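You operate a simulated robot arm through the tools that you are given. There is no shell and no other tool.

The job below is to be done with a simulated two-armed robot. You get a single attempt, and the scene is never put back.

JOB
Wind the mast lamp down, wipe its lens and wind it up again.
Fine: switched off while it is down, on again at the end; touch it only with the red heat lamp out (under 50 C); teal pad back on the shelf. What is to be rubbed or washed off counts as gone when no trace of it is left.

The check looks at the end state, three seconds after you hand in, the way a careful person would. Anything else that was tipped, shoved, dropped, spilled or broken makes it a failure.

ROBOT AND FRAMES
Two 7-joint arms with two-finger parallel grippers on one trunk that stands fixed in place. Base frame: the origin is at the foot of the trunk, x ahead of it, y to its left, z up. Lengths are in mm, angles in rad, forces in N, time in s.
The left shoulder is at [50, 165, 1255], the right one opposite. With the tool pointing down near the work surface each hand reaches from about 100 to 640 mm from the base axis, measured 20 degrees to its own side. Payload 3.91 kg a hand.
Tool frame (each hand has its own): the origin (TCP) lies between the finger pads and is the grasp point; the fingertips stand 30 mm ahead of it; z points along the fingers, y is the line along which they close. Largest opening 110 mm; finger width 20, thickness 10; the body of the gripper, 48 by 112 mm, starts 55 mm behind the TCP.
Orientation is that of the tool frame in the base frame, as a unit quaternion [x, y, z, w]. With the fingers straight down and closing along the base's y, the tool's x points along the base's -x, its y along +y and its z along -z.

CONTROLS
- The arms move only by the tool send_rows. It takes "left_rows", "right_rows" or both (then of equal length, played together; a hand with none holds still); each is a list of rows, each a list of 7 numbers: the shift along the tool's x, y, z in units of 20 mm (1.0 is 20 mm), then the turn, a rotation vector about the tool's x, y, z in units of 5 degrees (1.0 is 5 degrees), then the gripper command, from -1 (fully open) to 1 (shut), values between in proportion. In form: [[x, y, z, ax, ay, az, grip], ...]. A call has 1 to 20 rows; each row shifts and turns the commanded pose from where the row before left it, along the tool's axes as they then stand. A call with a number of a shift or a turn outside -1 to 1 is refused whole. Each row takes 0.2 s and may step no farther than 50 mm and 0.15 rad from the row before; otherwise, or with a gripper value out of range, the whole call is refused. Where a pose cannot be reached the arm comes as near as it can. A force on the tool above 40 N (or 10 N above the force at the start of the call, whichever is more), or a blocked arm, ends the call early, and 0.2 s more pass. The fingers move at their own pace (about 45 mm/s each) and stop on an object; they squeeze with about 28 N. The grip force told is the motor's: it shows also when the fingers shut on nothing. Time passes only in rows, and 0.2 s behind the last, so rows that do not move let the fingers close. It gives the time, the measured TCP pose, the force on the tool (base axes), the opening and the grip force at its end, in the units of the frame above (readings bear some noise), with the torque about the TCP (base axes, N m) and any sound that the robot's microphone picked up.
- Cameras (640 x 400 px; columns grow to the right, rows downward): "scene" is now at [115.6, 9.1, 1465.2]; the picture's right is [0.11, -0.99, 0.00], its down [-0.10, -0.01, -1.00] and it looks along [0.99, 0.11, -0.10] (base axes); focal length 214 px, centre (320, 200). "left" rides on the left gripper at [72, -17, -103] in its tool frame; the picture's right is [0.23, 0.97, 0.00], its down [-0.76, 0.18, -0.62] and it looks along [-0.61, 0.14, 0.78] (tool axes); focal length 222 px, centre (320, 200). "right" rides on the right gripper at [72, 17, -103] in its tool frame; the picture's right is [-0.23, 0.97, 0.00], its down [-0.76, -0.18, -0.62] and it looks along [-0.61, -0.14, 0.78] (tool axes); focal length 222 px, centre (320, 200).
- snapshot(camera): a new picture of that camera. The clock stands still meanwhile.
- lift_body(by): slides the trunk up (or, below 0, down) by that many mm; the arms and the scene camera ride with it, the base frame stays. It gives what a move gives, with no picture.
- turn_head(pan, tilt): turns the head with the scene camera to pan (to the left, within 1.396 rad either way) and tilt (down, from -0.506 to 1.204), counted from straight ahead of the robot. It gives what a move gives.
- pixel_to_xyz(camera, pixels): for up to 12 pixels [column, row] of the newest picture of that camera ("zoom" is the newest enlarged one), the place [x, y, z] in the base frame of the surface seen there, good to about 2 mm, but the place of the scene camera against the robot may be out by one fixed shift of up to 12 mm in any direction. The clock stands still meanwhile.
- close_up(camera, box): a new picture of the part [left, top, right, bottom] of that camera's present view, enlarged. The clock stands still meanwhile.
- job_done(): hands the job in; it is judged then, once.

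Leave the grippers open and the arms clear of the work at the hand-in unless told otherwise.

The tools are called after "Request:" as name(argument=value, ...) on one line, values as JSON. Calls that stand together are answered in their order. send_rows: Moves the arms, as the interface text tells. Its arguments: {"type":"object","properties":{"left_rows":{"type":"array"},"right_rows":{"type":"array"}},"required":[]} The other tools are called the same way: lift_body (by) slides the trunk up or down; turn_head (pan, tilt) turns the head that bears the scene camera; snapshot (camera) takes a picture; pixel_to_xyz (camera, pixels) gives the place of the surface under pixels of a picture; close_up (camera, box) takes an enlarged picture of a part of a camera's view; job_done () hands the job in.

At the start:

```text
time: 0.0
left_position: [382.2, 256.3, 1489.8]
left_tool_rot: [0.0, 1.0, 0.0, 0.0]
left_force: [-1.0, 0.1, 1.1]
left_wrist_torque: [-0.01, -0.02, 0.0]
left_gripper_width: 110.0
left_grip_force: 0.0
right_position: [285.9, -37.6, 1489.2]
right_tool_rot: [0.0, 1.0, 0.001, 0.0]
right_force: [-0.7, -0.5, 0.6]
right_wrist_torque: [0.03, 0.02, -0.01]
right_gripper_width: 110.1
right_grip_force: 0.1
trunk travel left (down, up): [-475.0, 28.0]
head pan, tilt: [0.113, 0.098]
```

scene: 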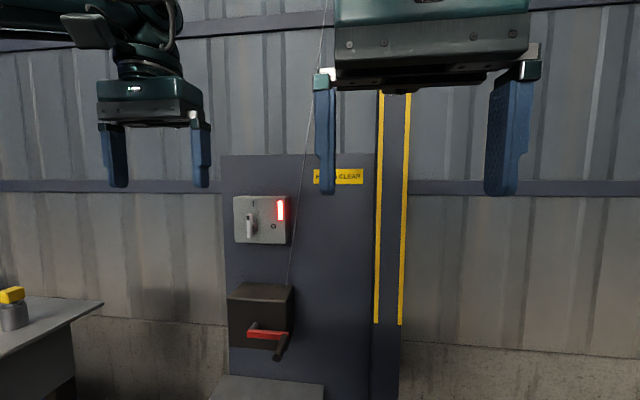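
right: 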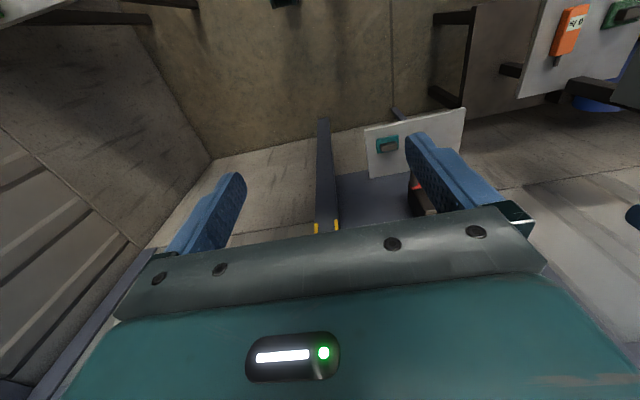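
left: 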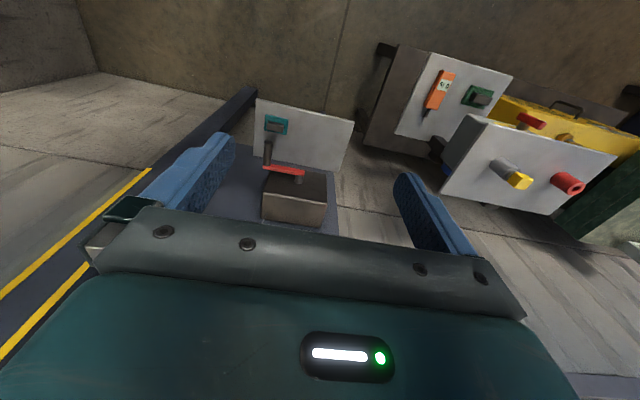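

I see a wall panel with a switch box (a lever and a red light, near 262,220), a winch with a red crank (near 262,335) and a mast with yellow stripes. I'll turn the head to look around, starting upward to find the lamp.

Request:
turn_head(pan=0.0, tilt=-0.5)

Request:
snapshot(camera="scene")

```text
time: 1.0
left_position: [381.7, 255.6, 1489.5]
left_tool_rot: [-0.001, 1.0, 0.0, 0.001]
left_force: [0.1, 0.2, 0.0]
left_wrist_torque: [0.01, 0.02, 0.0]
left_gripper_width: 110.0
left_grip_force: 0.0
right_position: [285.7, -37.3, 1490.4]
right_tool_rot: [0.0, 1.0, 0.001, 0.0]
right_force: [0.1, -0.4, 0.1]
right_wrist_torque: [0.01, 0.01, -0.01]
right_gripper_width: 110.0
right_grip_force: 0.1
trunk travel left (down, up): [-475.0, 28.0]
head pan, tilt: [0.0, -0.499]
```

```text
taken
```

scene: 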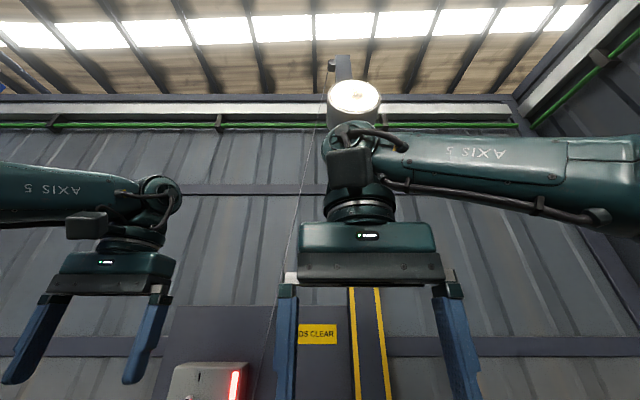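

The lit lamp hangs at the top of the mast at (354,96). Next I look left and down at the table, then at the other areas.

Request:
turn_head(pan=0.8, tilt=0.6)

Request:
snapshot(camera="scene")

Request:
turn_head(pan=0.1, tilt=0.7)

Request:
snapshot(camera="scene")

Request:
turn_head(pan=-0.8, tilt=0.6)

Request:
snapshot(camera="scene")

```text
time: 2.3
left_position: [383.0, 256.9, 1490.6]
left_tool_rot: [0.0, 1.0, 0.0, 0.0]
left_force: [-0.2, 1.0, 0.0]
left_wrist_torque: [-0.04, 0.01, 0.07]
left_gripper_width: 109.9
left_grip_force: 0.0
right_position: [285.9, -38.1, 1489.4]
right_tool_rot: [0.0, 1.0, 0.0, 0.0]
right_force: [0.0, -0.2, 0.2]
right_wrist_torque: [0.01, 0.0, -0.01]
right_gripper_width: 110.0
right_grip_force: 0.1
trunk travel left (down, up): [-475.0, 28.0]
head pan, tilt: [0.799, 0.6]
```

```text
taken
```

scene: 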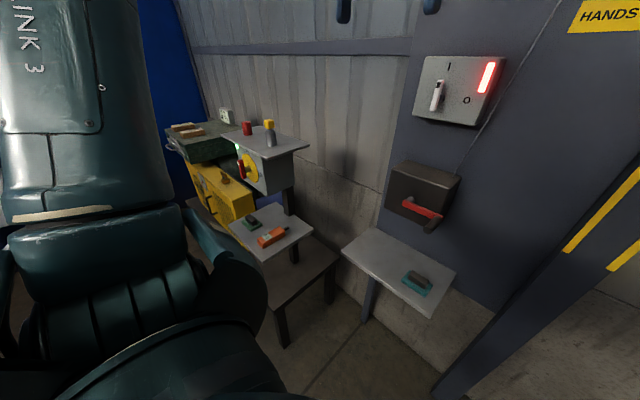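

```text
time: 3.4
left_position: [382.2, 257.1, 1491.3]
left_tool_rot: [0.0, 1.0, 0.0, 0.0]
left_force: [-0.2, 0.3, -0.6]
left_wrist_torque: [-0.03, 0.0, 0.0]
left_gripper_width: 110.0
left_grip_force: 0.1
right_position: [285.6, -38.8, 1491.2]
right_tool_rot: [0.0, 1.0, 0.001, 0.0]
right_force: [0.5, -0.6, -0.6]
right_wrist_torque: [-0.01, 0.0, -0.02]
right_gripper_width: 109.7
right_grip_force: 0.0
trunk travel left (down, up): [-475.0, 28.0]
head pan, tilt: [0.099, 0.7]
```

```text
taken
```

scene: 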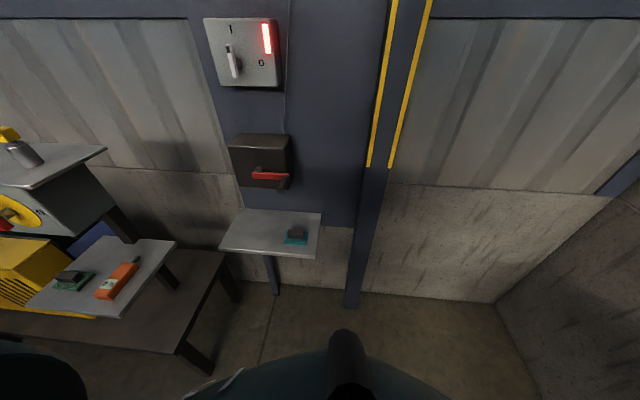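

```text
time: 4.6
left_position: [381.8, 256.2, 1490.6]
left_tool_rot: [0.0, 1.0, -0.001, 0.0]
left_force: [0.1, -0.4, -0.2]
left_wrist_torque: [-0.04, 0.04, -0.01]
left_gripper_width: 110.1
left_grip_force: 0.1
right_position: [285.9, -37.6, 1490.2]
right_tool_rot: [0.0, 1.0, 0.001, 0.0]
right_force: [0.9, -0.1, 0.3]
right_wrist_torque: [-0.01, 0.03, 0.02]
right_gripper_width: 110.2
right_grip_force: 0.0
trunk travel left (down, up): [-475.0, 28.0]
head pan, tilt: [-0.799, 0.6]
```

```text
taken
```

scene: 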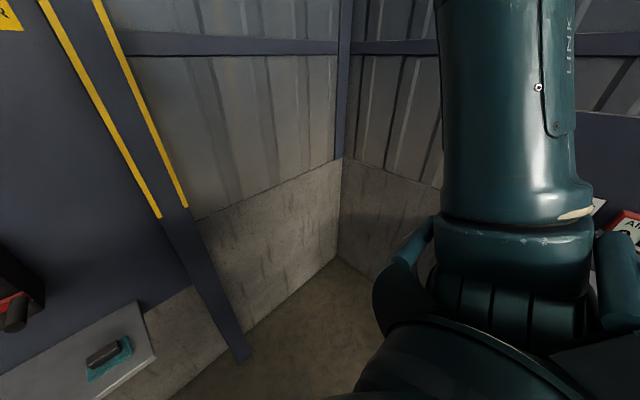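

A teal pad lies on the small shelf (at about 295,237 in the centre view). There's also a second green pad with an orange device on another shelf. I'll look to the far right and far left before taking close-ups.

Request:
turn_head(pan=-1.39, tilt=0.4)

Request:
snapshot(camera="scene")

Request:
turn_head(pan=1.39, tilt=0.4)

Request:
snapshot(camera="scene")

Request:
turn_head(pan=0.25, tilt=0.5)

Request:
snapshot(camera="scene")

```text
time: 5.6
left_position: [382.5, 256.5, 1490.4]
left_tool_rot: [-0.001, 1.0, 0.001, -0.001]
left_force: [-0.1, -0.6, 0.2]
left_wrist_torque: [0.01, 0.03, -0.01]
left_gripper_width: 109.9
left_grip_force: 0.0
right_position: [286.4, -39.0, 1490.6]
right_tool_rot: [0.0, 1.0, 0.0, -0.001]
right_force: [0.2, -0.5, -0.1]
right_wrist_torque: [-0.01, -0.01, 0.03]
right_gripper_width: 110.1
right_grip_force: 0.0
trunk travel left (down, up): [-475.0, 28.0]
head pan, tilt: [-1.389, 0.4]
```

```text
taken
```

scene: 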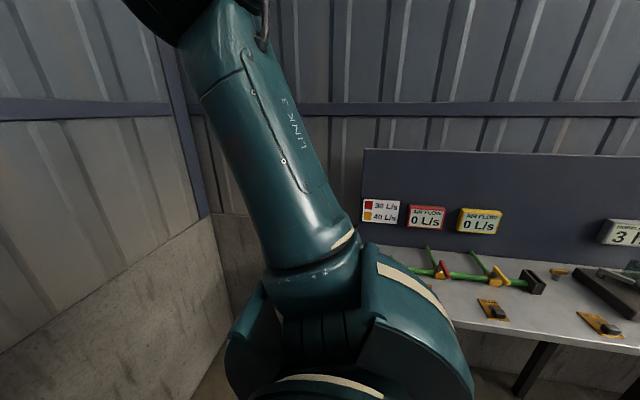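

```text
time: 8.0
left_position: [382.6, 256.7, 1490.5]
left_tool_rot: [0.0, 1.0, 0.0, -0.001]
left_force: [-0.2, 0.4, 0.2]
left_wrist_torque: [-0.01, 0.02, -0.02]
left_gripper_width: 109.8
left_grip_force: 0.0
right_position: [286.1, -39.4, 1489.2]
right_tool_rot: [0.0, 1.0, 0.001, 0.0]
right_force: [-0.4, 0.6, 0.5]
right_wrist_torque: [0.02, -0.02, 0.02]
right_gripper_width: 109.8
right_grip_force: 0.1
trunk travel left (down, up): [-475.0, 28.0]
head pan, tilt: [1.389, 0.4]
```

```text
taken
```

scene: 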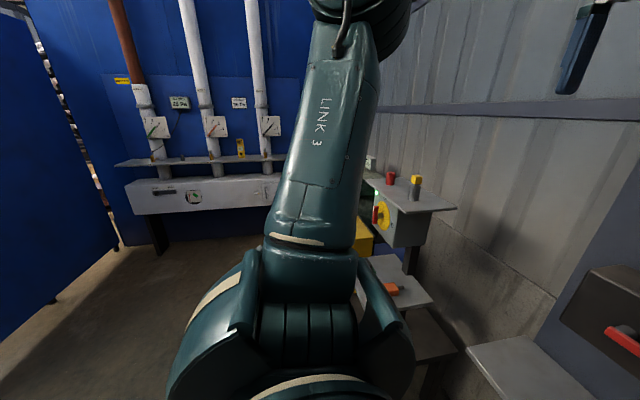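

```text
time: 9.4
left_position: [381.9, 255.8, 1490.7]
left_tool_rot: [0.0, 1.0, 0.001, 0.0]
left_force: [0.9, -0.4, -0.3]
left_wrist_torque: [0.03, 0.05, -0.01]
left_gripper_width: 110.0
left_grip_force: 0.0
right_position: [284.9, -37.8, 1491.0]
right_tool_rot: [0.0, 1.0, 0.001, 0.001]
right_force: [-0.7, -0.6, -0.2]
right_wrist_torque: [-0.04, -0.02, -0.03]
right_gripper_width: 109.9
right_grip_force: 0.0
trunk travel left (down, up): [-475.0, 28.0]
head pan, tilt: [0.25, 0.499]
```

```text
taken
```

scene: 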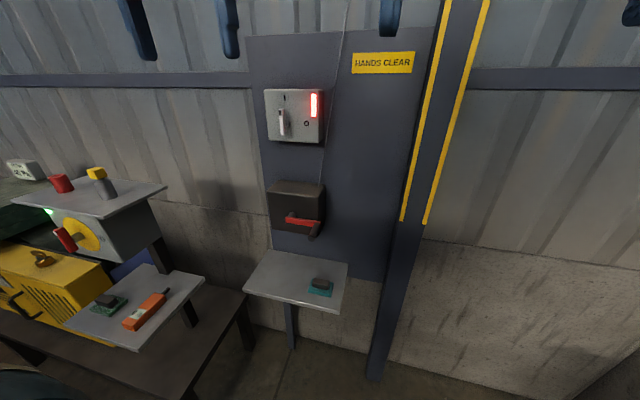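

The area in front is clear in this view. I'll zoom in on the switch box, the winch, and the shelf with the pad.

Request:
close_up(camera="scene", box=[250, 75, 350, 150])

Request:
close_up(camera="scene", box=[240, 170, 360, 250])

Request:
close_up(camera="scene", box=[240, 240, 360, 320])

Request:
close_up(camera="scene", box=[340, 30, 430, 100])

Request:
pixel_to_xyz(camera="scene", pixels=[[283, 112], [282, 122], [281, 132], [272, 120], [314, 105], [300, 128], [289, 218], [318, 224], [313, 236], [320, 284], [320, 292], [275, 280]])

Request:
pixel_to_xyz(camera="scene", pixels=[[265, 90], [322, 92], [268, 140], [322, 143], [268, 180], [326, 184], [272, 228], [325, 236], [272, 251], [347, 264], [339, 314], [244, 292]])

Request:
pixel_to_xyz(camera="scene", pixels=[[380, 62], [447, 20], [487, 20], [403, 220], [426, 222], [390, 300], [383, 360], [360, 200], [340, 40], [324, 160], [310, 186], [293, 180]])

```text
5.33 times, centred on (300, 112) of scene
```

zoom: 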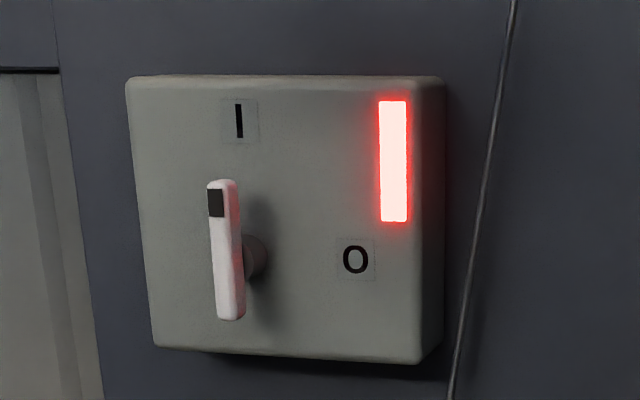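

```text
5.00 times, centred on (300, 210) of scene
```

zoom: 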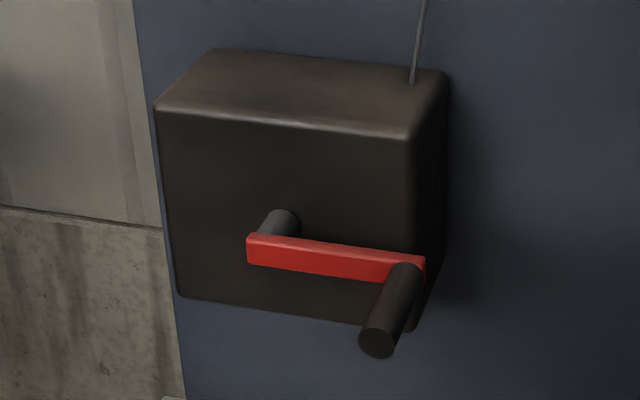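

```text
5.00 times, centred on (300, 280) of scene
```

zoom: 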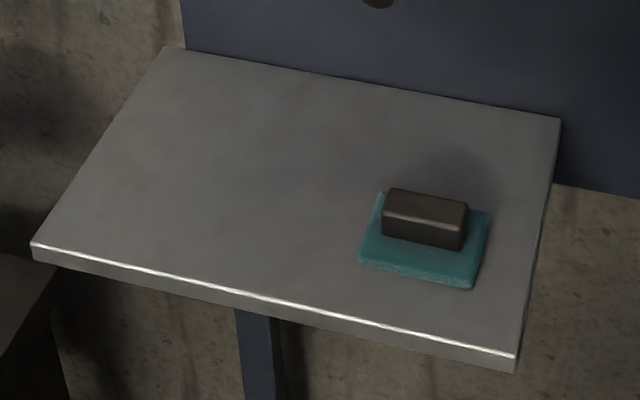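

```text
5.71 times, centred on (385, 65) of scene
```

zoom: 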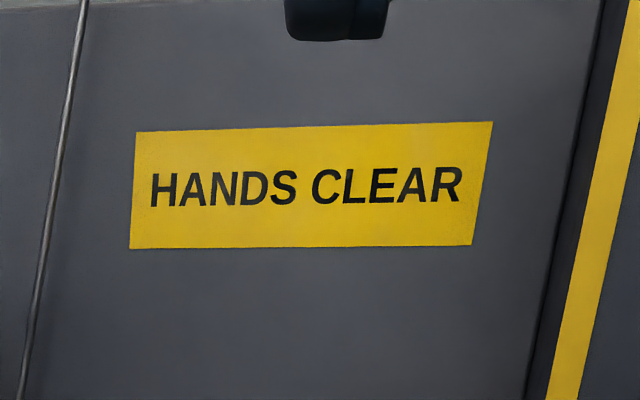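

```text
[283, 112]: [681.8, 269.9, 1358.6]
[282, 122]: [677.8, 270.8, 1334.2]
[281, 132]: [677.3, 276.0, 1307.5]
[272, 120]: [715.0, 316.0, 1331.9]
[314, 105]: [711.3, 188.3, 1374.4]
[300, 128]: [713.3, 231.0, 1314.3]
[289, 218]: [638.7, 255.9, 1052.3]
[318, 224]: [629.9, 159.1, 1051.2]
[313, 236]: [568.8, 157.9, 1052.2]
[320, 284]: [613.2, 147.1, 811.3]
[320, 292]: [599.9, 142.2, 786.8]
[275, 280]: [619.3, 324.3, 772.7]
```

```text
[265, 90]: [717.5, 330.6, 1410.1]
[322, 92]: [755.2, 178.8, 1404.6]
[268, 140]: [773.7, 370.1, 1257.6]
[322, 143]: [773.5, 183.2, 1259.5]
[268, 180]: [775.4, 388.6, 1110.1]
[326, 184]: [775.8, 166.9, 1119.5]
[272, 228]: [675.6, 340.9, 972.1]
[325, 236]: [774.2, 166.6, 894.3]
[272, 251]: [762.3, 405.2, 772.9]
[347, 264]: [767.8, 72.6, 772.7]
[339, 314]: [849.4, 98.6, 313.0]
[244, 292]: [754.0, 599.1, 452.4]
```

```text
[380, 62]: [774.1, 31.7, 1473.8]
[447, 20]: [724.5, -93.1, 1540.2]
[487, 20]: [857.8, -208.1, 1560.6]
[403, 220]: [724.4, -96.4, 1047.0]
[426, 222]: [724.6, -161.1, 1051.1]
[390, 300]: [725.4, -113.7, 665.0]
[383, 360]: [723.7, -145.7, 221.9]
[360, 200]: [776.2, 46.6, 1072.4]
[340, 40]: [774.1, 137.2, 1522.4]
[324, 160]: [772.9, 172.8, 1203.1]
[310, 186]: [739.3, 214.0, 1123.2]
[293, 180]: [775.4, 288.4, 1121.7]
```

Panel plane is at x≈775. The switch lever is at about (678, 270, 1332), pointing up at I, with O to the right. The crank hub is near (y 256, z 1052) and its knob at (y 158, z 1052), sticking out to x≈569. The pad is on the shelf at about (600, 145), shelf top z≈773. Now I look up at the lamp to record its height.

Request:
turn_head(pan=-0.1, tilt=-0.5)

Request:
snapshot(camera="scene")

Request:
close_up(camera="scene", box=[270, 40, 370, 140])

```text
time: 10.7
left_position: [382.6, 256.7, 1490.6]
left_tool_rot: [0.0, 1.0, 0.0, 0.001]
left_force: [0.6, 0.1, 0.1]
left_wrist_torque: [-0.01, -0.03, 0.04]
left_gripper_width: 109.9
left_grip_force: 0.2
right_position: [285.5, -37.0, 1489.7]
right_tool_rot: [0.0, 1.0, 0.0, 0.0]
right_force: [0.5, -0.1, -0.9]
right_wrist_torque: [-0.02, -0.01, -0.02]
right_gripper_width: 110.0
right_grip_force: 0.0
trunk travel left (down, up): [-475.0, 28.0]
head pan, tilt: [-0.099, -0.499]
```

```text
taken
```

scene: 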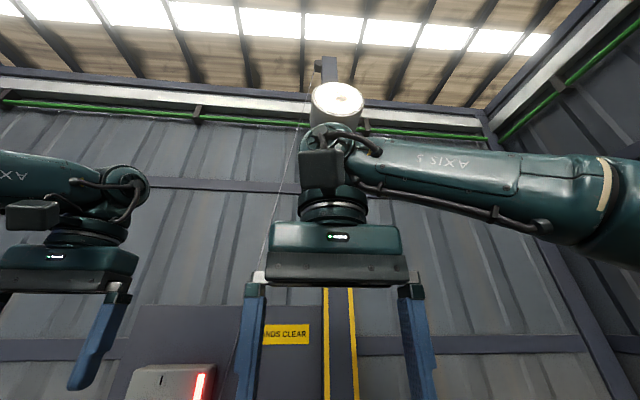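

```text
4.00 times, centred on (320, 90) of scene
```

zoom: 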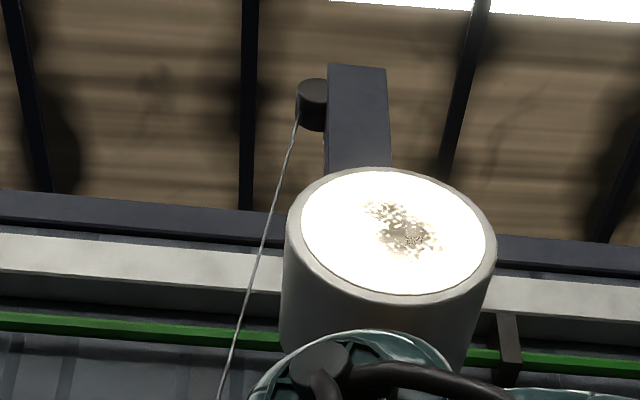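

The lens faces us and has a brown speckled dirt patch. I'll measure lamp points and clear the arms out of the way of the view afterwards.

Request:
pixel_to_xyz(camera="scene", pixels=[[337, 98], [315, 98], [360, 100], [337, 84], [340, 110], [317, 118], [354, 120], [325, 65], [318, 66]])

Request:
pixel_to_xyz(camera="zoom", pixels=[[400, 220], [310, 220], [480, 250], [395, 175], [390, 285], [300, 320], [440, 320], [355, 100], [310, 100], [295, 120], [390, 310]])

```text
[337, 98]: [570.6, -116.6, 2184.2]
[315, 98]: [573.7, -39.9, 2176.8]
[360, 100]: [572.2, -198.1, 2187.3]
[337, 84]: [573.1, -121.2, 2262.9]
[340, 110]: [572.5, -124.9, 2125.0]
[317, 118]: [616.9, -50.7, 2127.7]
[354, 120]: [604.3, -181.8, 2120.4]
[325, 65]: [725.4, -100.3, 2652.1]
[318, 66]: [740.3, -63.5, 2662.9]
```

```text
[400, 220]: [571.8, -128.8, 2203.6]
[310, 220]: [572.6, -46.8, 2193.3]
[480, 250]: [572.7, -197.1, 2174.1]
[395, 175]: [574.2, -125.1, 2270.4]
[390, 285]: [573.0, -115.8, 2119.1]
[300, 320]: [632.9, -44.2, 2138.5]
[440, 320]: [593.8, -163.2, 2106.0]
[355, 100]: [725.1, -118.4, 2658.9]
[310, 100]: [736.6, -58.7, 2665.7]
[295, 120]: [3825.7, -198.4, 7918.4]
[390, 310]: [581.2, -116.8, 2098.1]
```

The lens plane is at x≈572, centred about (y −121, z 2190). The wrist cameras don't have the scene camera's fixed shift, so I'll measure the crank, shelf and pad through the left wrist picture.

Request:
snapshot(camera="left")

Request:
close_up(camera="left", box=[240, 90, 360, 230])

Request:
pixel_to_xyz(camera="left", pixels=[[268, 150], [268, 160], [285, 170], [270, 168], [300, 173], [276, 122], [285, 125], [264, 200], [322, 205], [258, 100], [350, 122], [335, 170]])

```text
taken
```

left: 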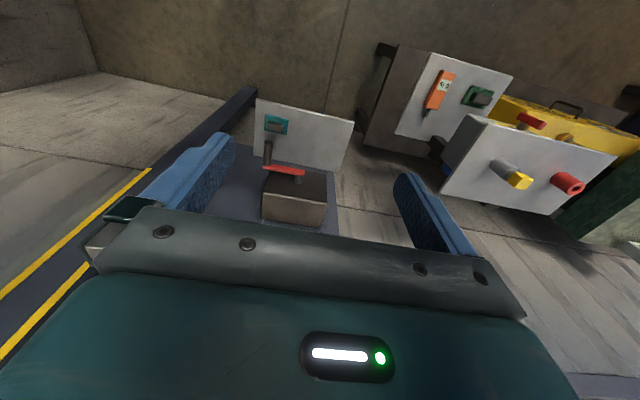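

```text
2.86 times, centred on (300, 160) of left
```

zoom: 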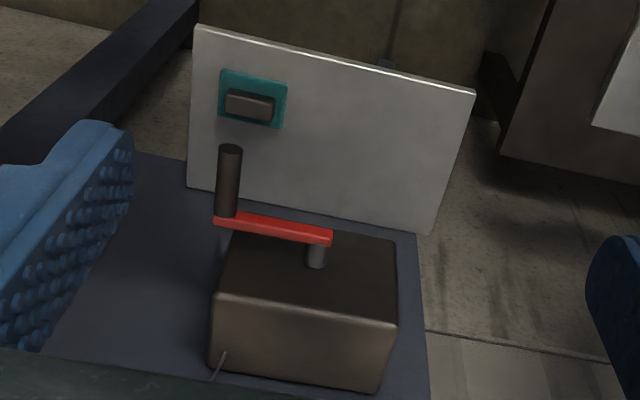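

```text
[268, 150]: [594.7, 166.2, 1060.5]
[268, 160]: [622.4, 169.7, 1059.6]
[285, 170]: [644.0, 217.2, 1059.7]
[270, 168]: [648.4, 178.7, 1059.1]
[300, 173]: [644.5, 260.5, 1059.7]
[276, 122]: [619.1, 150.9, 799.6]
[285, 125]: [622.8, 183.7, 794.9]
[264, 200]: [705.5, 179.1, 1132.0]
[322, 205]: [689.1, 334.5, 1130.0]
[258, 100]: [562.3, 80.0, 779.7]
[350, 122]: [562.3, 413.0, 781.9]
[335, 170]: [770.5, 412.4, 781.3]
```

The wrist camera gives a shelf top of z≈781 (scene said 773), so the scene camera reads about 8 mm low. I'll measure finer points on the zoomed left picture.

Request:
pixel_to_xyz(camera="zoom", pixels=[[230, 148], [218, 180], [228, 180], [239, 180], [228, 210], [316, 250], [318, 262], [330, 235], [217, 222], [250, 104], [222, 72], [280, 128]])

Request:
pixel_to_xyz(camera="zoom", pixels=[[228, 90], [272, 98], [228, 112], [270, 120], [250, 80], [245, 125], [195, 28], [474, 92], [430, 232], [188, 185], [225, 230], [395, 240]])

```text
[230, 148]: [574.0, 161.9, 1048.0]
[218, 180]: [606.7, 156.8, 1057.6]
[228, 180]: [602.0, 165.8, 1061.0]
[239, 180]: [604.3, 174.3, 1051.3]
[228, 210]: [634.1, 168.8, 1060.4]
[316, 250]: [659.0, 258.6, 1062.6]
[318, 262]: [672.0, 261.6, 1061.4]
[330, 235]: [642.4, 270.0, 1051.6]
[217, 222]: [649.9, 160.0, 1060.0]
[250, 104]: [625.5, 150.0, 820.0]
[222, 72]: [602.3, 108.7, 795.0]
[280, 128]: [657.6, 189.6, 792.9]
```

```text
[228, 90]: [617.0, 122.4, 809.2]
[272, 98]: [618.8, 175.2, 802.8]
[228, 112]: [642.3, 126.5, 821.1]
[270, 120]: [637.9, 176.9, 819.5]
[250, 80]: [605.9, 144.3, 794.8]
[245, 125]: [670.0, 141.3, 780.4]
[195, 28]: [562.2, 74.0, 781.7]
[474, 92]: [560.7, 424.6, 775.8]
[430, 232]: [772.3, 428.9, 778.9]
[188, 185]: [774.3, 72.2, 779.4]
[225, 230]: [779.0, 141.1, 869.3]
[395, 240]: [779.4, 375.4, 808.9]
```

From the wrist camera, the knob axis is at about y 165, z 1051, x 574–640, and the hub at y 260, z 1051, so the crank radius is about 95 mm. The pad's block is at about (629, 150), with its top at z 820.

First the switch: I'll swing the left hand to point forward in front of the box, at about (540, 275, 1340), with the fingers part open.

Request:
send_rows(left_rows=[[-0.345, 0.05, 0.501, 0, -1, 0, -0.1], [-0.345, 0.05, 0.501, 0, -1, 0, -0.1], [-0.345, 0.05, 0.501, 0, -1, 0, -0.1], [-0.345, 0.05, 0.501, 0, -1, 0, -0.1], [-0.345, 0.05, 0.501, 0, -1, 0, -0.1], [-0.345, 0.05, 0.501, 0, -1, 0, -0.1], [-0.047, 0.05, 0.607, 0, -1, 0, -0.1], [-0.047, 0.05, 0.607, 0, -1, 0, -0.1], [-0.047, 0.05, 0.607, 0, -1, 0, -0.1], [-0.047, 0.05, 0.607, 0, -1, 0, -0.1], [-0.047, 0.05, 0.607, 0, -1, 0, -0.1], [-0.047, 0.05, 0.607, 0, -1, 0, -0.1], [0.262, 0.05, 0.549, 0, -1, 0, -0.1], [0.262, 0.05, 0.549, 0, -1, 0, -0.1], [0.262, 0.05, 0.549, 0, -1, 0, -0.1], [0.262, 0.05, 0.549, 0, -1, 0, -0.1], [0.262, 0.05, 0.549, 0, -1, 0, -0.1], [0.262, 0.05, 0.549, 0, -1, 0, -0.1]])

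Request:
snapshot(camera="left")

Request:
turn_head(pan=0.25, tilt=0.3)

Request:
snapshot(camera="scene")

```text
time: 14.5
left_position: [540.2, 275.2, 1343.4]
left_tool_rot: [0.001, 0.706, -0.001, 0.708]
left_force: [0.7, 0.2, 0.7]
left_wrist_torque: [-0.03, -0.01, 0.01]
left_gripper_width: 60.6
left_grip_force: 0.1
right_position: [286.2, -38.4, 1489.7]
right_tool_rot: [0.0, 1.0, 0.001, 0.001]
right_force: [0.2, 0.1, 1.0]
right_wrist_torque: [-0.01, 0.0, -0.03]
right_gripper_width: 109.9
right_grip_force: 0.1
trunk travel left (down, up): [-475.0, 28.0]
head pan, tilt: [-0.099, -0.499]
```

```text
taken
```

left: 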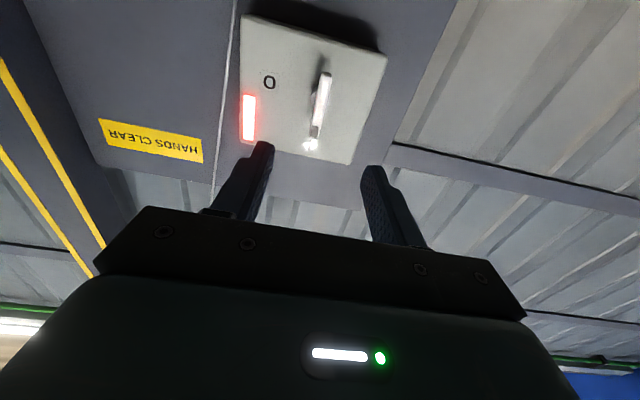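

```text
time: 15.6
left_position: [540.6, 275.0, 1342.9]
left_tool_rot: [0.0, 0.707, -0.001, 0.707]
left_force: [-0.1, -0.1, 0.5]
left_wrist_torque: [-0.01, -0.02, 0.0]
left_gripper_width: 60.5
left_grip_force: 0.0
right_position: [285.7, -37.8, 1489.4]
right_tool_rot: [0.0, 1.0, 0.0, 0.0]
right_force: [-0.5, 1.0, -0.5]
right_wrist_torque: [-0.01, 0.0, 0.0]
right_gripper_width: 109.9
right_grip_force: 0.1
trunk travel left (down, up): [-475.0, 28.0]
head pan, tilt: [0.25, 0.3]
```

```text
taken
```

scene: 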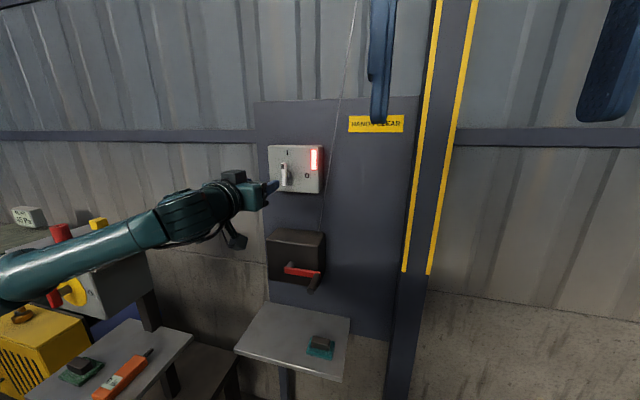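

The left hand now points forward. In its (upside-down) picture the lever runs from (325,75) to (312,140). I'll measure it there.

Request:
close_up(camera="left", box=[230, 10, 400, 170])

Request:
pixel_to_xyz(camera="left", pixels=[[325, 76], [322, 100], [320, 90], [316, 120], [313, 138], [350, 100], [290, 100], [248, 118], [308, 145], [269, 83]])

```text
2.50 times, centred on (315, 90) of left
```

zoom: 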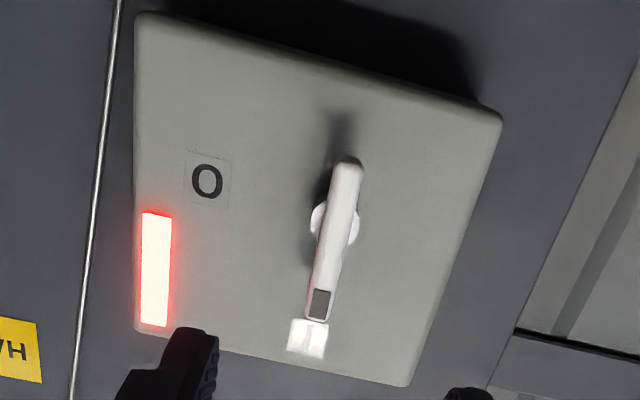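

```text
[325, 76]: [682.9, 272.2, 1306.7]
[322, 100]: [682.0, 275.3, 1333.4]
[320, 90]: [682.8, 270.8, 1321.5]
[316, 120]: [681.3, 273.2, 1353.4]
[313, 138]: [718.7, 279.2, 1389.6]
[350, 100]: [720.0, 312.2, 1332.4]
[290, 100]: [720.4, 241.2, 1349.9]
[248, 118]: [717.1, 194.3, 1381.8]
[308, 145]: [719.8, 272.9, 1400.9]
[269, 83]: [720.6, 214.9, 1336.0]
```

Lever front is at x≈682, y≈273. I'll find the ends and the hub in the zoomed picture.

Request:
pixel_to_xyz(camera="zoom", pixels=[[347, 163], [347, 172], [340, 200], [333, 230], [326, 260], [320, 310], [356, 225], [315, 222], [331, 200], [352, 200], [205, 182], [313, 325]])

```text
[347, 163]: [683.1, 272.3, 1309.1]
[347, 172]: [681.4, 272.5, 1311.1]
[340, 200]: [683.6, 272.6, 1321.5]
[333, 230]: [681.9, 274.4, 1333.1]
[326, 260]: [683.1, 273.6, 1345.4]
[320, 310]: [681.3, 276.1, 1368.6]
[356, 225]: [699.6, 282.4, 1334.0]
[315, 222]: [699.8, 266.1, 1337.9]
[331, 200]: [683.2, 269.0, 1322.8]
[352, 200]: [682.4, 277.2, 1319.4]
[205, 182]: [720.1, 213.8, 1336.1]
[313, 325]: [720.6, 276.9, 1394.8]
```

The lever spans z 1306–1371, with its hub at about (y 274, z 1337). I'll move the fingers around it with the TCP at x≈670, then close.

Request:
send_rows(left_rows=[[0.15, -0.04, 0.9, 0, 0, 0, -0.1], [0.15, -0.04, 0.9, 0, 0, 0, -0.1], [0, 0, 0.9, 0, 0, 0, -0.1], [0, 0, 0.9, 0, 0, 0, -0.1], [0, 0, 0.9, 0, 0, 0, -0.1], [0, 0, 0.9, 0, 0, 0, -0.1], [0, 0, 0.9, 0, 0, 0, -0.1], [0, 0, 0.18, 0, 0, 0, -0.1]])

Request:
snapshot(camera="left")

```text
time: 17.4
left_position: [670.5, 273.4, 1336.6]
left_tool_rot: [0.0, 0.707, 0.0, 0.707]
left_force: [0.5, 0.5, -0.3]
left_wrist_torque: [0.0, 0.01, -0.01]
left_gripper_width: 60.7
left_grip_force: 0.1
right_position: [284.6, -38.8, 1491.2]
right_tool_rot: [0.0, 1.0, 0.001, -0.001]
right_force: [0.5, 0.2, -0.2]
right_wrist_torque: [-0.03, 0.02, -0.02]
right_gripper_width: 110.1
right_grip_force: 0.1
trunk travel left (down, up): [-475.0, 28.0]
head pan, tilt: [0.25, 0.3]
```

```text
taken
```

left: 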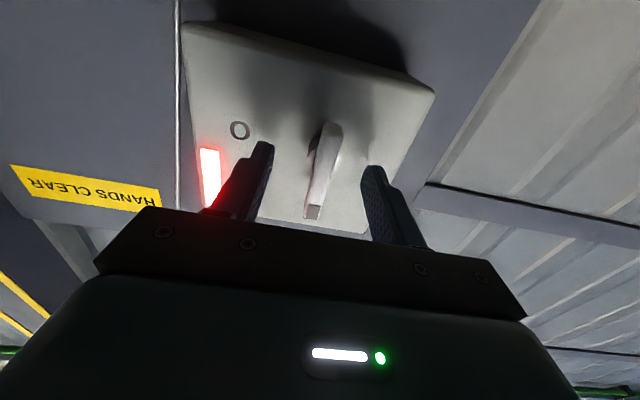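

The fingers straddle the lever. Closing now.

Request:
send_rows(left_rows=[[0, 0, 0, 0, 0, 0, 1], [0, 0, 0, 0, 0, 0, 1], [0, 0, 0, 0, 0, 0, 1], [0, 0, 0, 0, 0, 0, 1], [0, 0, 0, 0, 0, 0, 1]])

```text
time: 18.6
left_position: [669.5, 275.1, 1336.4]
left_tool_rot: [-0.001, 0.707, 0.0, 0.707]
left_force: [1.2, 5.2, 2.2]
left_wrist_torque: [0.05, 0.25, 0.04]
left_gripper_width: 11.7
left_grip_force: 45.4
right_position: [285.5, -35.9, 1490.5]
right_tool_rot: [0.0, 1.0, 0.0, 0.0]
right_force: [0.2, -0.5, 1.1]
right_wrist_torque: [-0.04, -0.03, 0.02]
right_gripper_width: 110.0
right_grip_force: 0.0
trunk travel left (down, up): [-475.0, 28.0]
head pan, tilt: [0.25, 0.3]
```

The lever is gripped (11.7 mm wide). I'll turn it clockwise (+z of the tool) toward O in small steps and watch the force.

Request:
send_rows(left_rows=[[0, 0, 0, 0, 0, 1, 1], [0, 0, 0, 0, 0, 1, 1], [0, 0, 0, 0, 0, 1, 1], [0, 0, 0, 0, 0, 1, 1], [0, 0, 0, 0, 0, 1, 1], [0, 0, 0, 0, 0, 1, 1]])

Request:
snapshot(camera="left")

```text
time: 20.0
left_position: [669.9, 272.7, 1335.7]
left_tool_rot: [0.184, 0.682, 0.183, 0.683]
left_force: [-2.1, 7.7, 2.0]
left_wrist_torque: [0.0, 0.24, 0.21]
left_gripper_width: 11.9
left_grip_force: 44.8
right_position: [285.9, -36.1, 1490.4]
right_tool_rot: [0.0, 1.0, 0.0, 0.001]
right_force: [0.4, -0.2, -0.3]
right_wrist_torque: [-0.03, -0.01, 0.03]
right_gripper_width: 109.9
right_grip_force: 0.1
trunk travel left (down, up): [-475.0, 28.0]
head pan, tilt: [0.25, 0.3]
```

```text
taken
```

left: 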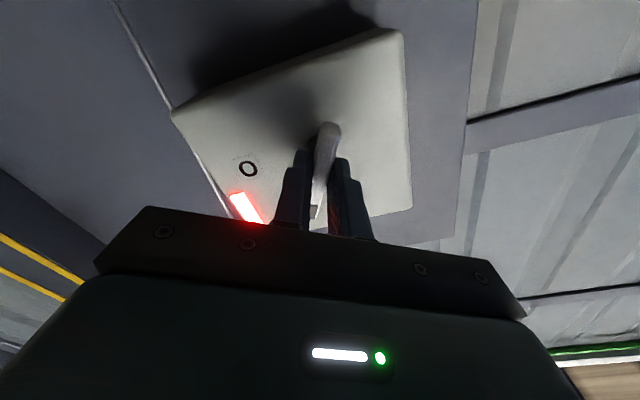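

The lever turns with the hand at low force (about 8 N). Continuing the rest of the 90°.

Request:
send_rows(left_rows=[[0, 0, 0, 0, 0, 1, 1], [0, 0, 0, 0, 0, 1, 1], [0, 0, 0, 0, 0, 1, 1], [0, 0, 0, 0, 0, 1, 1], [0, 0, 0, 0, 0, 1, 1], [0, 0, 0, 0, 0, 1, 1], [0, 0, 0, 0, 0, 1, 1], [0, 0, 0, 0, 0, 1, 1], [0, 0, 0, 0, 0, 1, 1], [0, 0, 0, 0, 0, 1, 1], [0, 0, 0, 0, 0, 1, 1], [0, 0, 0, 0, 0, 1, 1]])

Request:
snapshot(camera="left")

Request:
snapshot(camera="scene")

```text
time: 22.2
left_position: [669.3, 276.0, 1334.5]
left_tool_rot: [0.453, 0.546, 0.424, 0.562]
left_force: [17.0, -15.2, 1.6]
left_wrist_torque: [0.04, -0.83, -0.15]
left_gripper_width: 12.1
left_grip_force: 45.4
left hand out of reach, approached as far as the arm can: row 8, 9, 10, 11
right_position: [289.7, -39.2, 1489.6]
right_tool_rot: [0.0, 1.0, 0.001, -0.002]
right_force: [-0.5, 0.7, -0.4]
right_wrist_torque: [-0.09, -0.01, 0.0]
right_gripper_width: 110.1
right_grip_force: 0.1
trunk travel left (down, up): [-475.0, 28.0]
head pan, tilt: [0.25, 0.3]
stopped in row 11 (left hand): the force on the tool passed its limit at 52 N (the readings are from after the stop); the commanded pose is now the measured one
```

```text
taken
```

left: 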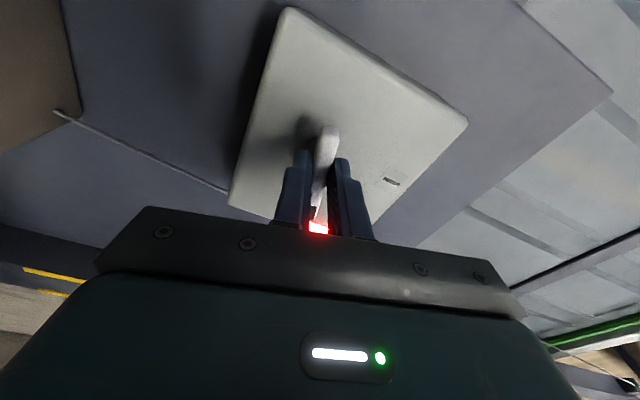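

```text
taken
```

scene: 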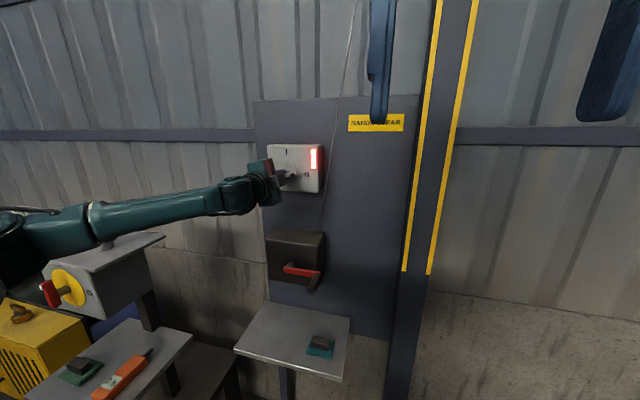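

The roll reached about 77° before the wrist hit its limit. I'll release the lever, back straight out, and look at where the lever stands and whether the lamp is off.

Request:
send_rows(left_rows=[[0, 0, 0, 0, 0, 0, 0.2], [0, 0, 0, 0, 0, 0, 0.2], [0, 0, 0, 0, 0, 0, 0.2], [0, 0, -0.5, 0, 0, 0, 0.2], [0, 0, -1, 0, 0, 0, 0.2], [0, 0, -1, 0, 0, 0, 0.2], [0, 0, -1, 0, 0, -1, 0.2], [0, 0, -1, 0, 0, -1, 0.2], [0, 0, -0.5, 0, 0, -1, 0.2], [0, 0, 0, 0, 0, -1, 0.2], [0, 0, 0, 0, 0, -1, 0.2], [0, 0, 0, 0, 0, -1, 0.2], [0, 0, 0, 0, 0, -1, 0.2]])

Request:
snapshot(camera="left")

Request:
close_up(camera="scene", box=[250, 130, 340, 210])

```text
time: 25.0
left_position: [566.2, 285.0, 1335.5]
left_tool_rot: [0.262, 0.66, 0.238, 0.663]
left_force: [0.6, 0.0, -0.3]
left_wrist_torque: [-0.02, 0.0, 0.0]
left_gripper_width: 43.6
left_grip_force: 0.1
right_position: [285.5, -38.1, 1491.6]
right_tool_rot: [0.0, 1.0, 0.001, 0.0]
right_force: [0.1, -0.3, 0.4]
right_wrist_torque: [0.01, 0.02, 0.01]
right_gripper_width: 110.1
right_grip_force: 0.1
trunk travel left (down, up): [-475.0, 28.0]
head pan, tilt: [0.25, 0.3]
```

```text
taken
```

left: 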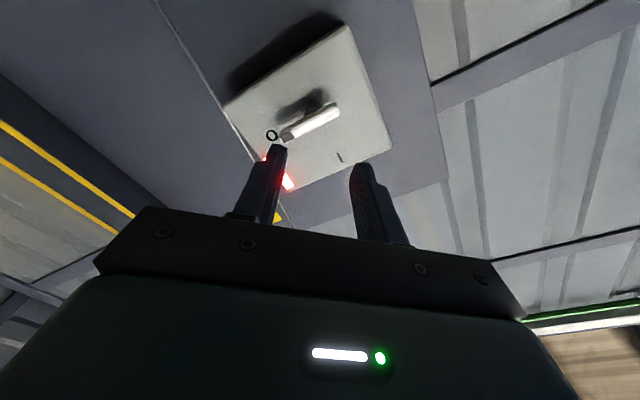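

```text
5.00 times, centred on (295, 170) of scene
```

zoom: 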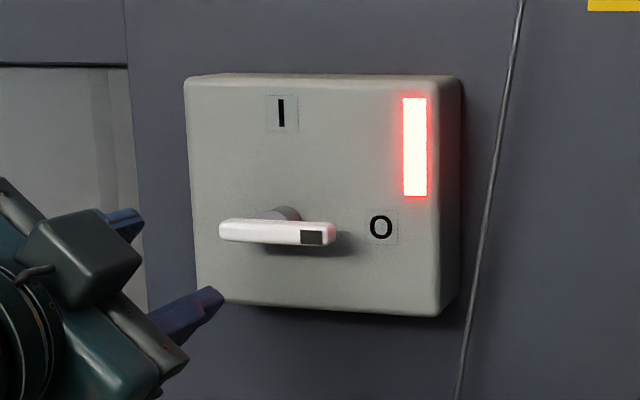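

The lever now lies horizontal with its mark toward O. The red heat light is still on, as expected. I'll check that the lamp is out.

Request:
pixel_to_xyz(camera="zoom", pixels=[[226, 228], [250, 232], [290, 234], [326, 232], [310, 238]])

Request:
turn_head(pan=-0.1, tilt=-0.5)

Request:
snapshot(camera="scene")

Request:
close_up(camera="scene", box=[270, 40, 370, 140])

```text
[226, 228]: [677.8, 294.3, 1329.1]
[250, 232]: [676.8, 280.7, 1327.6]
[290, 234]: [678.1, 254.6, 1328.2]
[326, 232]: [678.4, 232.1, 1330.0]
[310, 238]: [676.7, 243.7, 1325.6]
```

```text
time: 26.1
left_position: [566.9, 287.1, 1335.6]
left_tool_rot: [0.263, 0.66, 0.238, 0.663]
left_force: [-0.8, 0.1, -0.8]
left_wrist_torque: [-0.01, -0.02, -0.02]
left_gripper_width: 44.1
left_grip_force: 0.0
right_position: [287.4, -37.9, 1489.9]
right_tool_rot: [0.001, 1.0, 0.001, -0.001]
right_force: [0.3, -0.1, 0.1]
right_wrist_torque: [-0.01, 0.0, 0.0]
right_gripper_width: 109.9
right_grip_force: 0.1
trunk travel left (down, up): [-475.0, 28.0]
head pan, tilt: [-0.099, -0.499]
```

```text
taken
```

scene: 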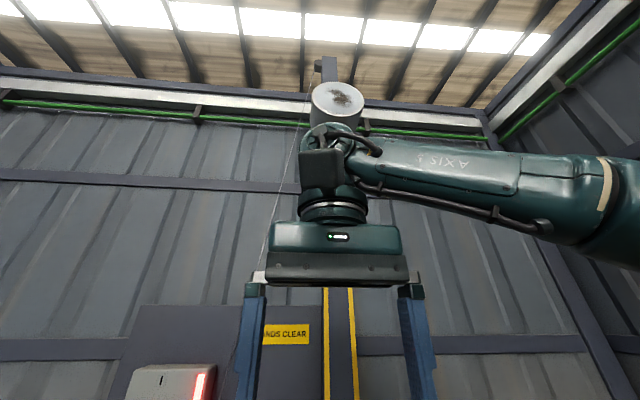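

```text
4.00 times, centred on (320, 90) of scene
```

zoom: 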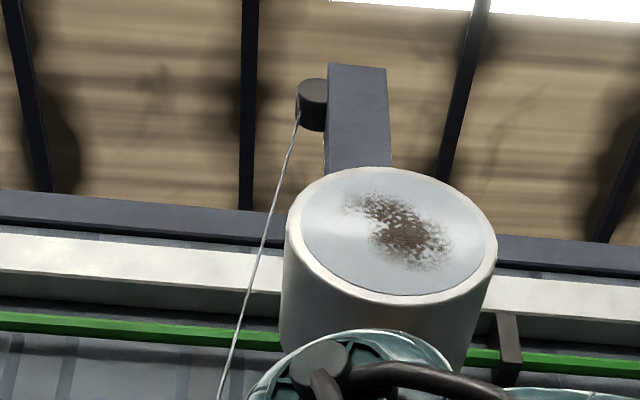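

The lamp is dark: the lens shows a brown patch, running diagonally over the middle. Next I straighten the left hand's roll and back it off, and move the right hand to the right (−y) out of the sight line.

Request:
send_rows(left_rows=[[0, 0, -0.37, 0, 0, -0.922, 0], [0, 0, -0.37, 0, 0, -0.922, 0], [0, 0, -0.37, 0, 0, -0.922, 0], [0, 0, -0.37, 0, 0, -0.922, 0], [0, 0, -0.37, 0, 0, -0.922, 0], [0, 0, -0.37, 0, 0, -0.922, 0], [0, 0, -0.37, 0, 0, -0.922, 0], [0, 0, -0.37, 0, 0, -0.922, 0], [0, 0, -0.37, 0, 0, -0.922, 0], [0, 0, 0, 0, 0, 0, 0], [0, 0, 0, 0, 0, 0, 0], [0, 0, 0, 0, 0, 0, 0]], right_rows=[[0, -1, 0, 0, 0, 0, -1], [0, -1, 0, 0, 0, 0, -1], [0, -1, 0, 0, 0, 0, -1], [0, -1, 0, 0, 0, 0, -1], [0, -1, 0, 0, 0, 0, -1], [0, -1, 0, 0, 0, 0, -1], [0, -1, 0, 0, 0, 0, -1], [0, -1, 0, 0, 0, 0, -1], [0, -1, 0, 0, 0, 0, -1], [0, -1, 0, 0, 0, 0, -1], [0, -1, 0, 0, 0, 0, -1], [0, -1, 0, 0, 0, 0, -1]])

```text
time: 28.8
left_position: [500.8, 287.9, 1337.6]
left_tool_rot: [0.013, 0.709, -0.012, 0.705]
left_force: [0.0, 0.2, -0.4]
left_wrist_torque: [-0.02, 0.03, 0.01]
left_gripper_width: 54.9
left_grip_force: 0.1
right_position: [311.0, -251.0, 1447.6]
right_tool_rot: [-0.001, 1.0, 0.0, 0.0]
right_force: [-0.9, -0.6, 0.0]
right_wrist_torque: [0.01, 0.0, 0.02]
right_gripper_width: 109.9
right_grip_force: 0.0
right hand out of reach, approached as far as the arm can: row 7, 8, 9, 10, 11, 12
trunk travel left (down, up): [-475.0, 28.0]
head pan, tilt: [-0.099, -0.499]
```

I'll correct the small 2° tilt and move the left hand in front of the crank knob at y≈165, z≈1051, staying back at x≈500.

Request:
send_rows(left_rows=[[0, 0, 0, -0.406, -0.064, 0, 0], [0.952, -0.41, 0, 0, 0, 0, 0], [0.952, -0.41, 0, 0, 0, 0, 0], [0.952, -0.41, 0, 0, 0, 0, 0], [0.952, -0.41, 0, 0, 0, 0, 0], [0.952, -0.41, 0, 0, 0, 0, 0], [0.952, -0.41, 0, 0, 0, 0, 0], [0.952, -0.41, 0, 0, 0, 0, 0], [0.952, -0.41, 0, 0, 0, 0, 0], [0.952, -0.41, 0, 0, 0, 0, 0], [0.952, -0.41, 0, 0, 0, 0, 0], [0.952, -0.41, 0, 0, 0, 0, 0], [0.952, -0.41, 0, 0, 0, 0, 0], [0.952, -0.41, 0, 0, 0, 0, 0], [0.952, -0.41, 0, 0, 0, 0, 0], [0.952, -0.41, 0, 0, 0, 0, 0]])

Request:
snapshot(camera="left")

```text
time: 32.1
left_position: [499.9, 275.0, 1309.0]
left_tool_rot: [0.0, 0.708, 0.0, 0.706]
left_force: [0.2, 0.1, 0.2]
left_wrist_torque: [-0.01, 0.02, -0.03]
left_gripper_width: 55.3
left_grip_force: 0.1
left hand out of reach, approached as far as the arm can: row 3, 4, 5, 6, 7, 8, 9, 10, 11, 12, 13, 14, 15, 16
right_position: [311.6, -250.2, 1447.7]
right_tool_rot: [0.001, 1.0, 0.0, 0.0]
right_force: [-0.5, -0.8, 0.2]
right_wrist_torque: [-0.02, -0.04, 0.02]
right_gripper_width: 109.8
right_grip_force: 0.0
trunk travel left (down, up): [-475.0, 28.0]
head pan, tilt: [-0.099, -0.499]
```

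```text
taken
```

left: 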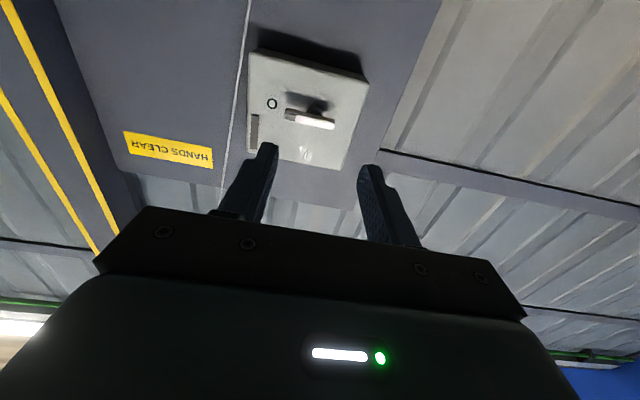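

Near shoulder height the hand can't come in this close. I also note the red heat strip at (253,130) already looks dark. I'll go down farther out (x≈560, y≈275, clear of the knob), then back off and slide over to the knob.

Request:
send_rows(left_rows=[[0, 0, 1, 0, 0, 0, 0], [0, 0, 1, 0, 0, 0, 0], [0, 0, 1, 0, 0, 0, 0], [0.99, 0, 0, 0, 0, 0, 0], [0.99, 0, 0, 0, 0, 0, 0], [0.99, 0, 0, 0, 0, 0, 0], [0.99, 0, 0, 0, 0, 0, 0], [0.99, 0, 0, 0, 0, 0, 0], [0.99, 0, 0, 0, 0, 0, 0], [0.99, 0, 0, 0, 0, 0, 0], [0.99, 0, 0, 0, 0, 0, 0], [0.99, 0, 0, 0, 0, 0, 0], [0.99, 0, 0, 0, 0, 0, 0], [0.99, 0, 0, 0, 0, 0, 0], [0.99, 0, 0, 0, 0, 0, 0], [0.99, 0, 0, 0, 0, 0, 0]])

Request:
snapshot(camera="left")

Request:
turn_head(pan=0.2, tilt=0.4)

Request:
snapshot(camera="scene")

```text
time: 35.5
left_position: [557.0, 293.2, 1302.9]
left_tool_rot: [0.0, 0.708, 0.0, 0.706]
left_force: [0.2, -0.1, 0.2]
left_wrist_torque: [-0.01, 0.02, 0.03]
left_gripper_width: 54.8
left_grip_force: 0.1
left hand out of reach, approached as far as the arm can: row 2, 3, 4, 5, 6, 7, 8, 9, 10, 11, 12, 13, 14, 15, 16
right_position: [309.8, -250.7, 1447.5]
right_tool_rot: [0.001, 1.0, 0.0, -0.001]
right_force: [0.3, -0.5, -1.3]
right_wrist_torque: [-0.02, -0.04, 0.01]
right_gripper_width: 109.9
right_grip_force: 0.1
trunk travel left (down, up): [-475.0, 28.0]
head pan, tilt: [-0.099, -0.499]
```

```text
taken
```

left: 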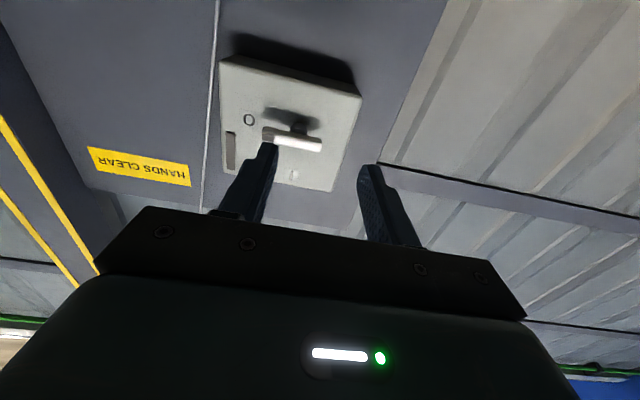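

```text
time: 36.8
left_position: [557.7, 293.8, 1303.2]
left_tool_rot: [0.001, 0.709, 0.0, 0.706]
left_force: [0.5, -0.1, -0.4]
left_wrist_torque: [-0.03, -0.01, -0.01]
left_gripper_width: 55.0
left_grip_force: 0.0
right_position: [310.9, -250.9, 1447.1]
right_tool_rot: [0.0, 1.0, 0.001, 0.0]
right_force: [0.5, 0.3, -0.3]
right_wrist_torque: [-0.01, -0.01, 0.01]
right_gripper_width: 110.0
right_grip_force: 0.0
trunk travel left (down, up): [-475.0, 28.0]
head pan, tilt: [0.201, 0.4]
```

```text
taken
```

scene: 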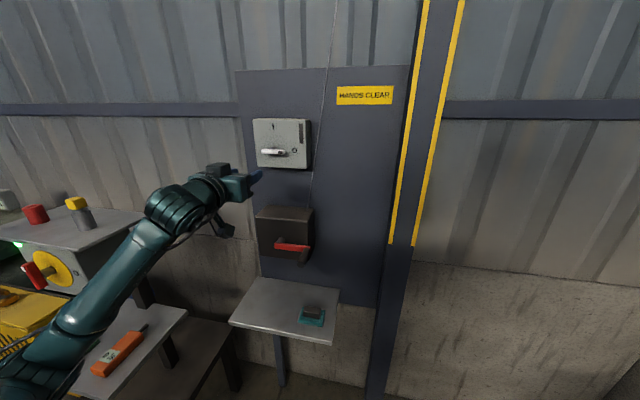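

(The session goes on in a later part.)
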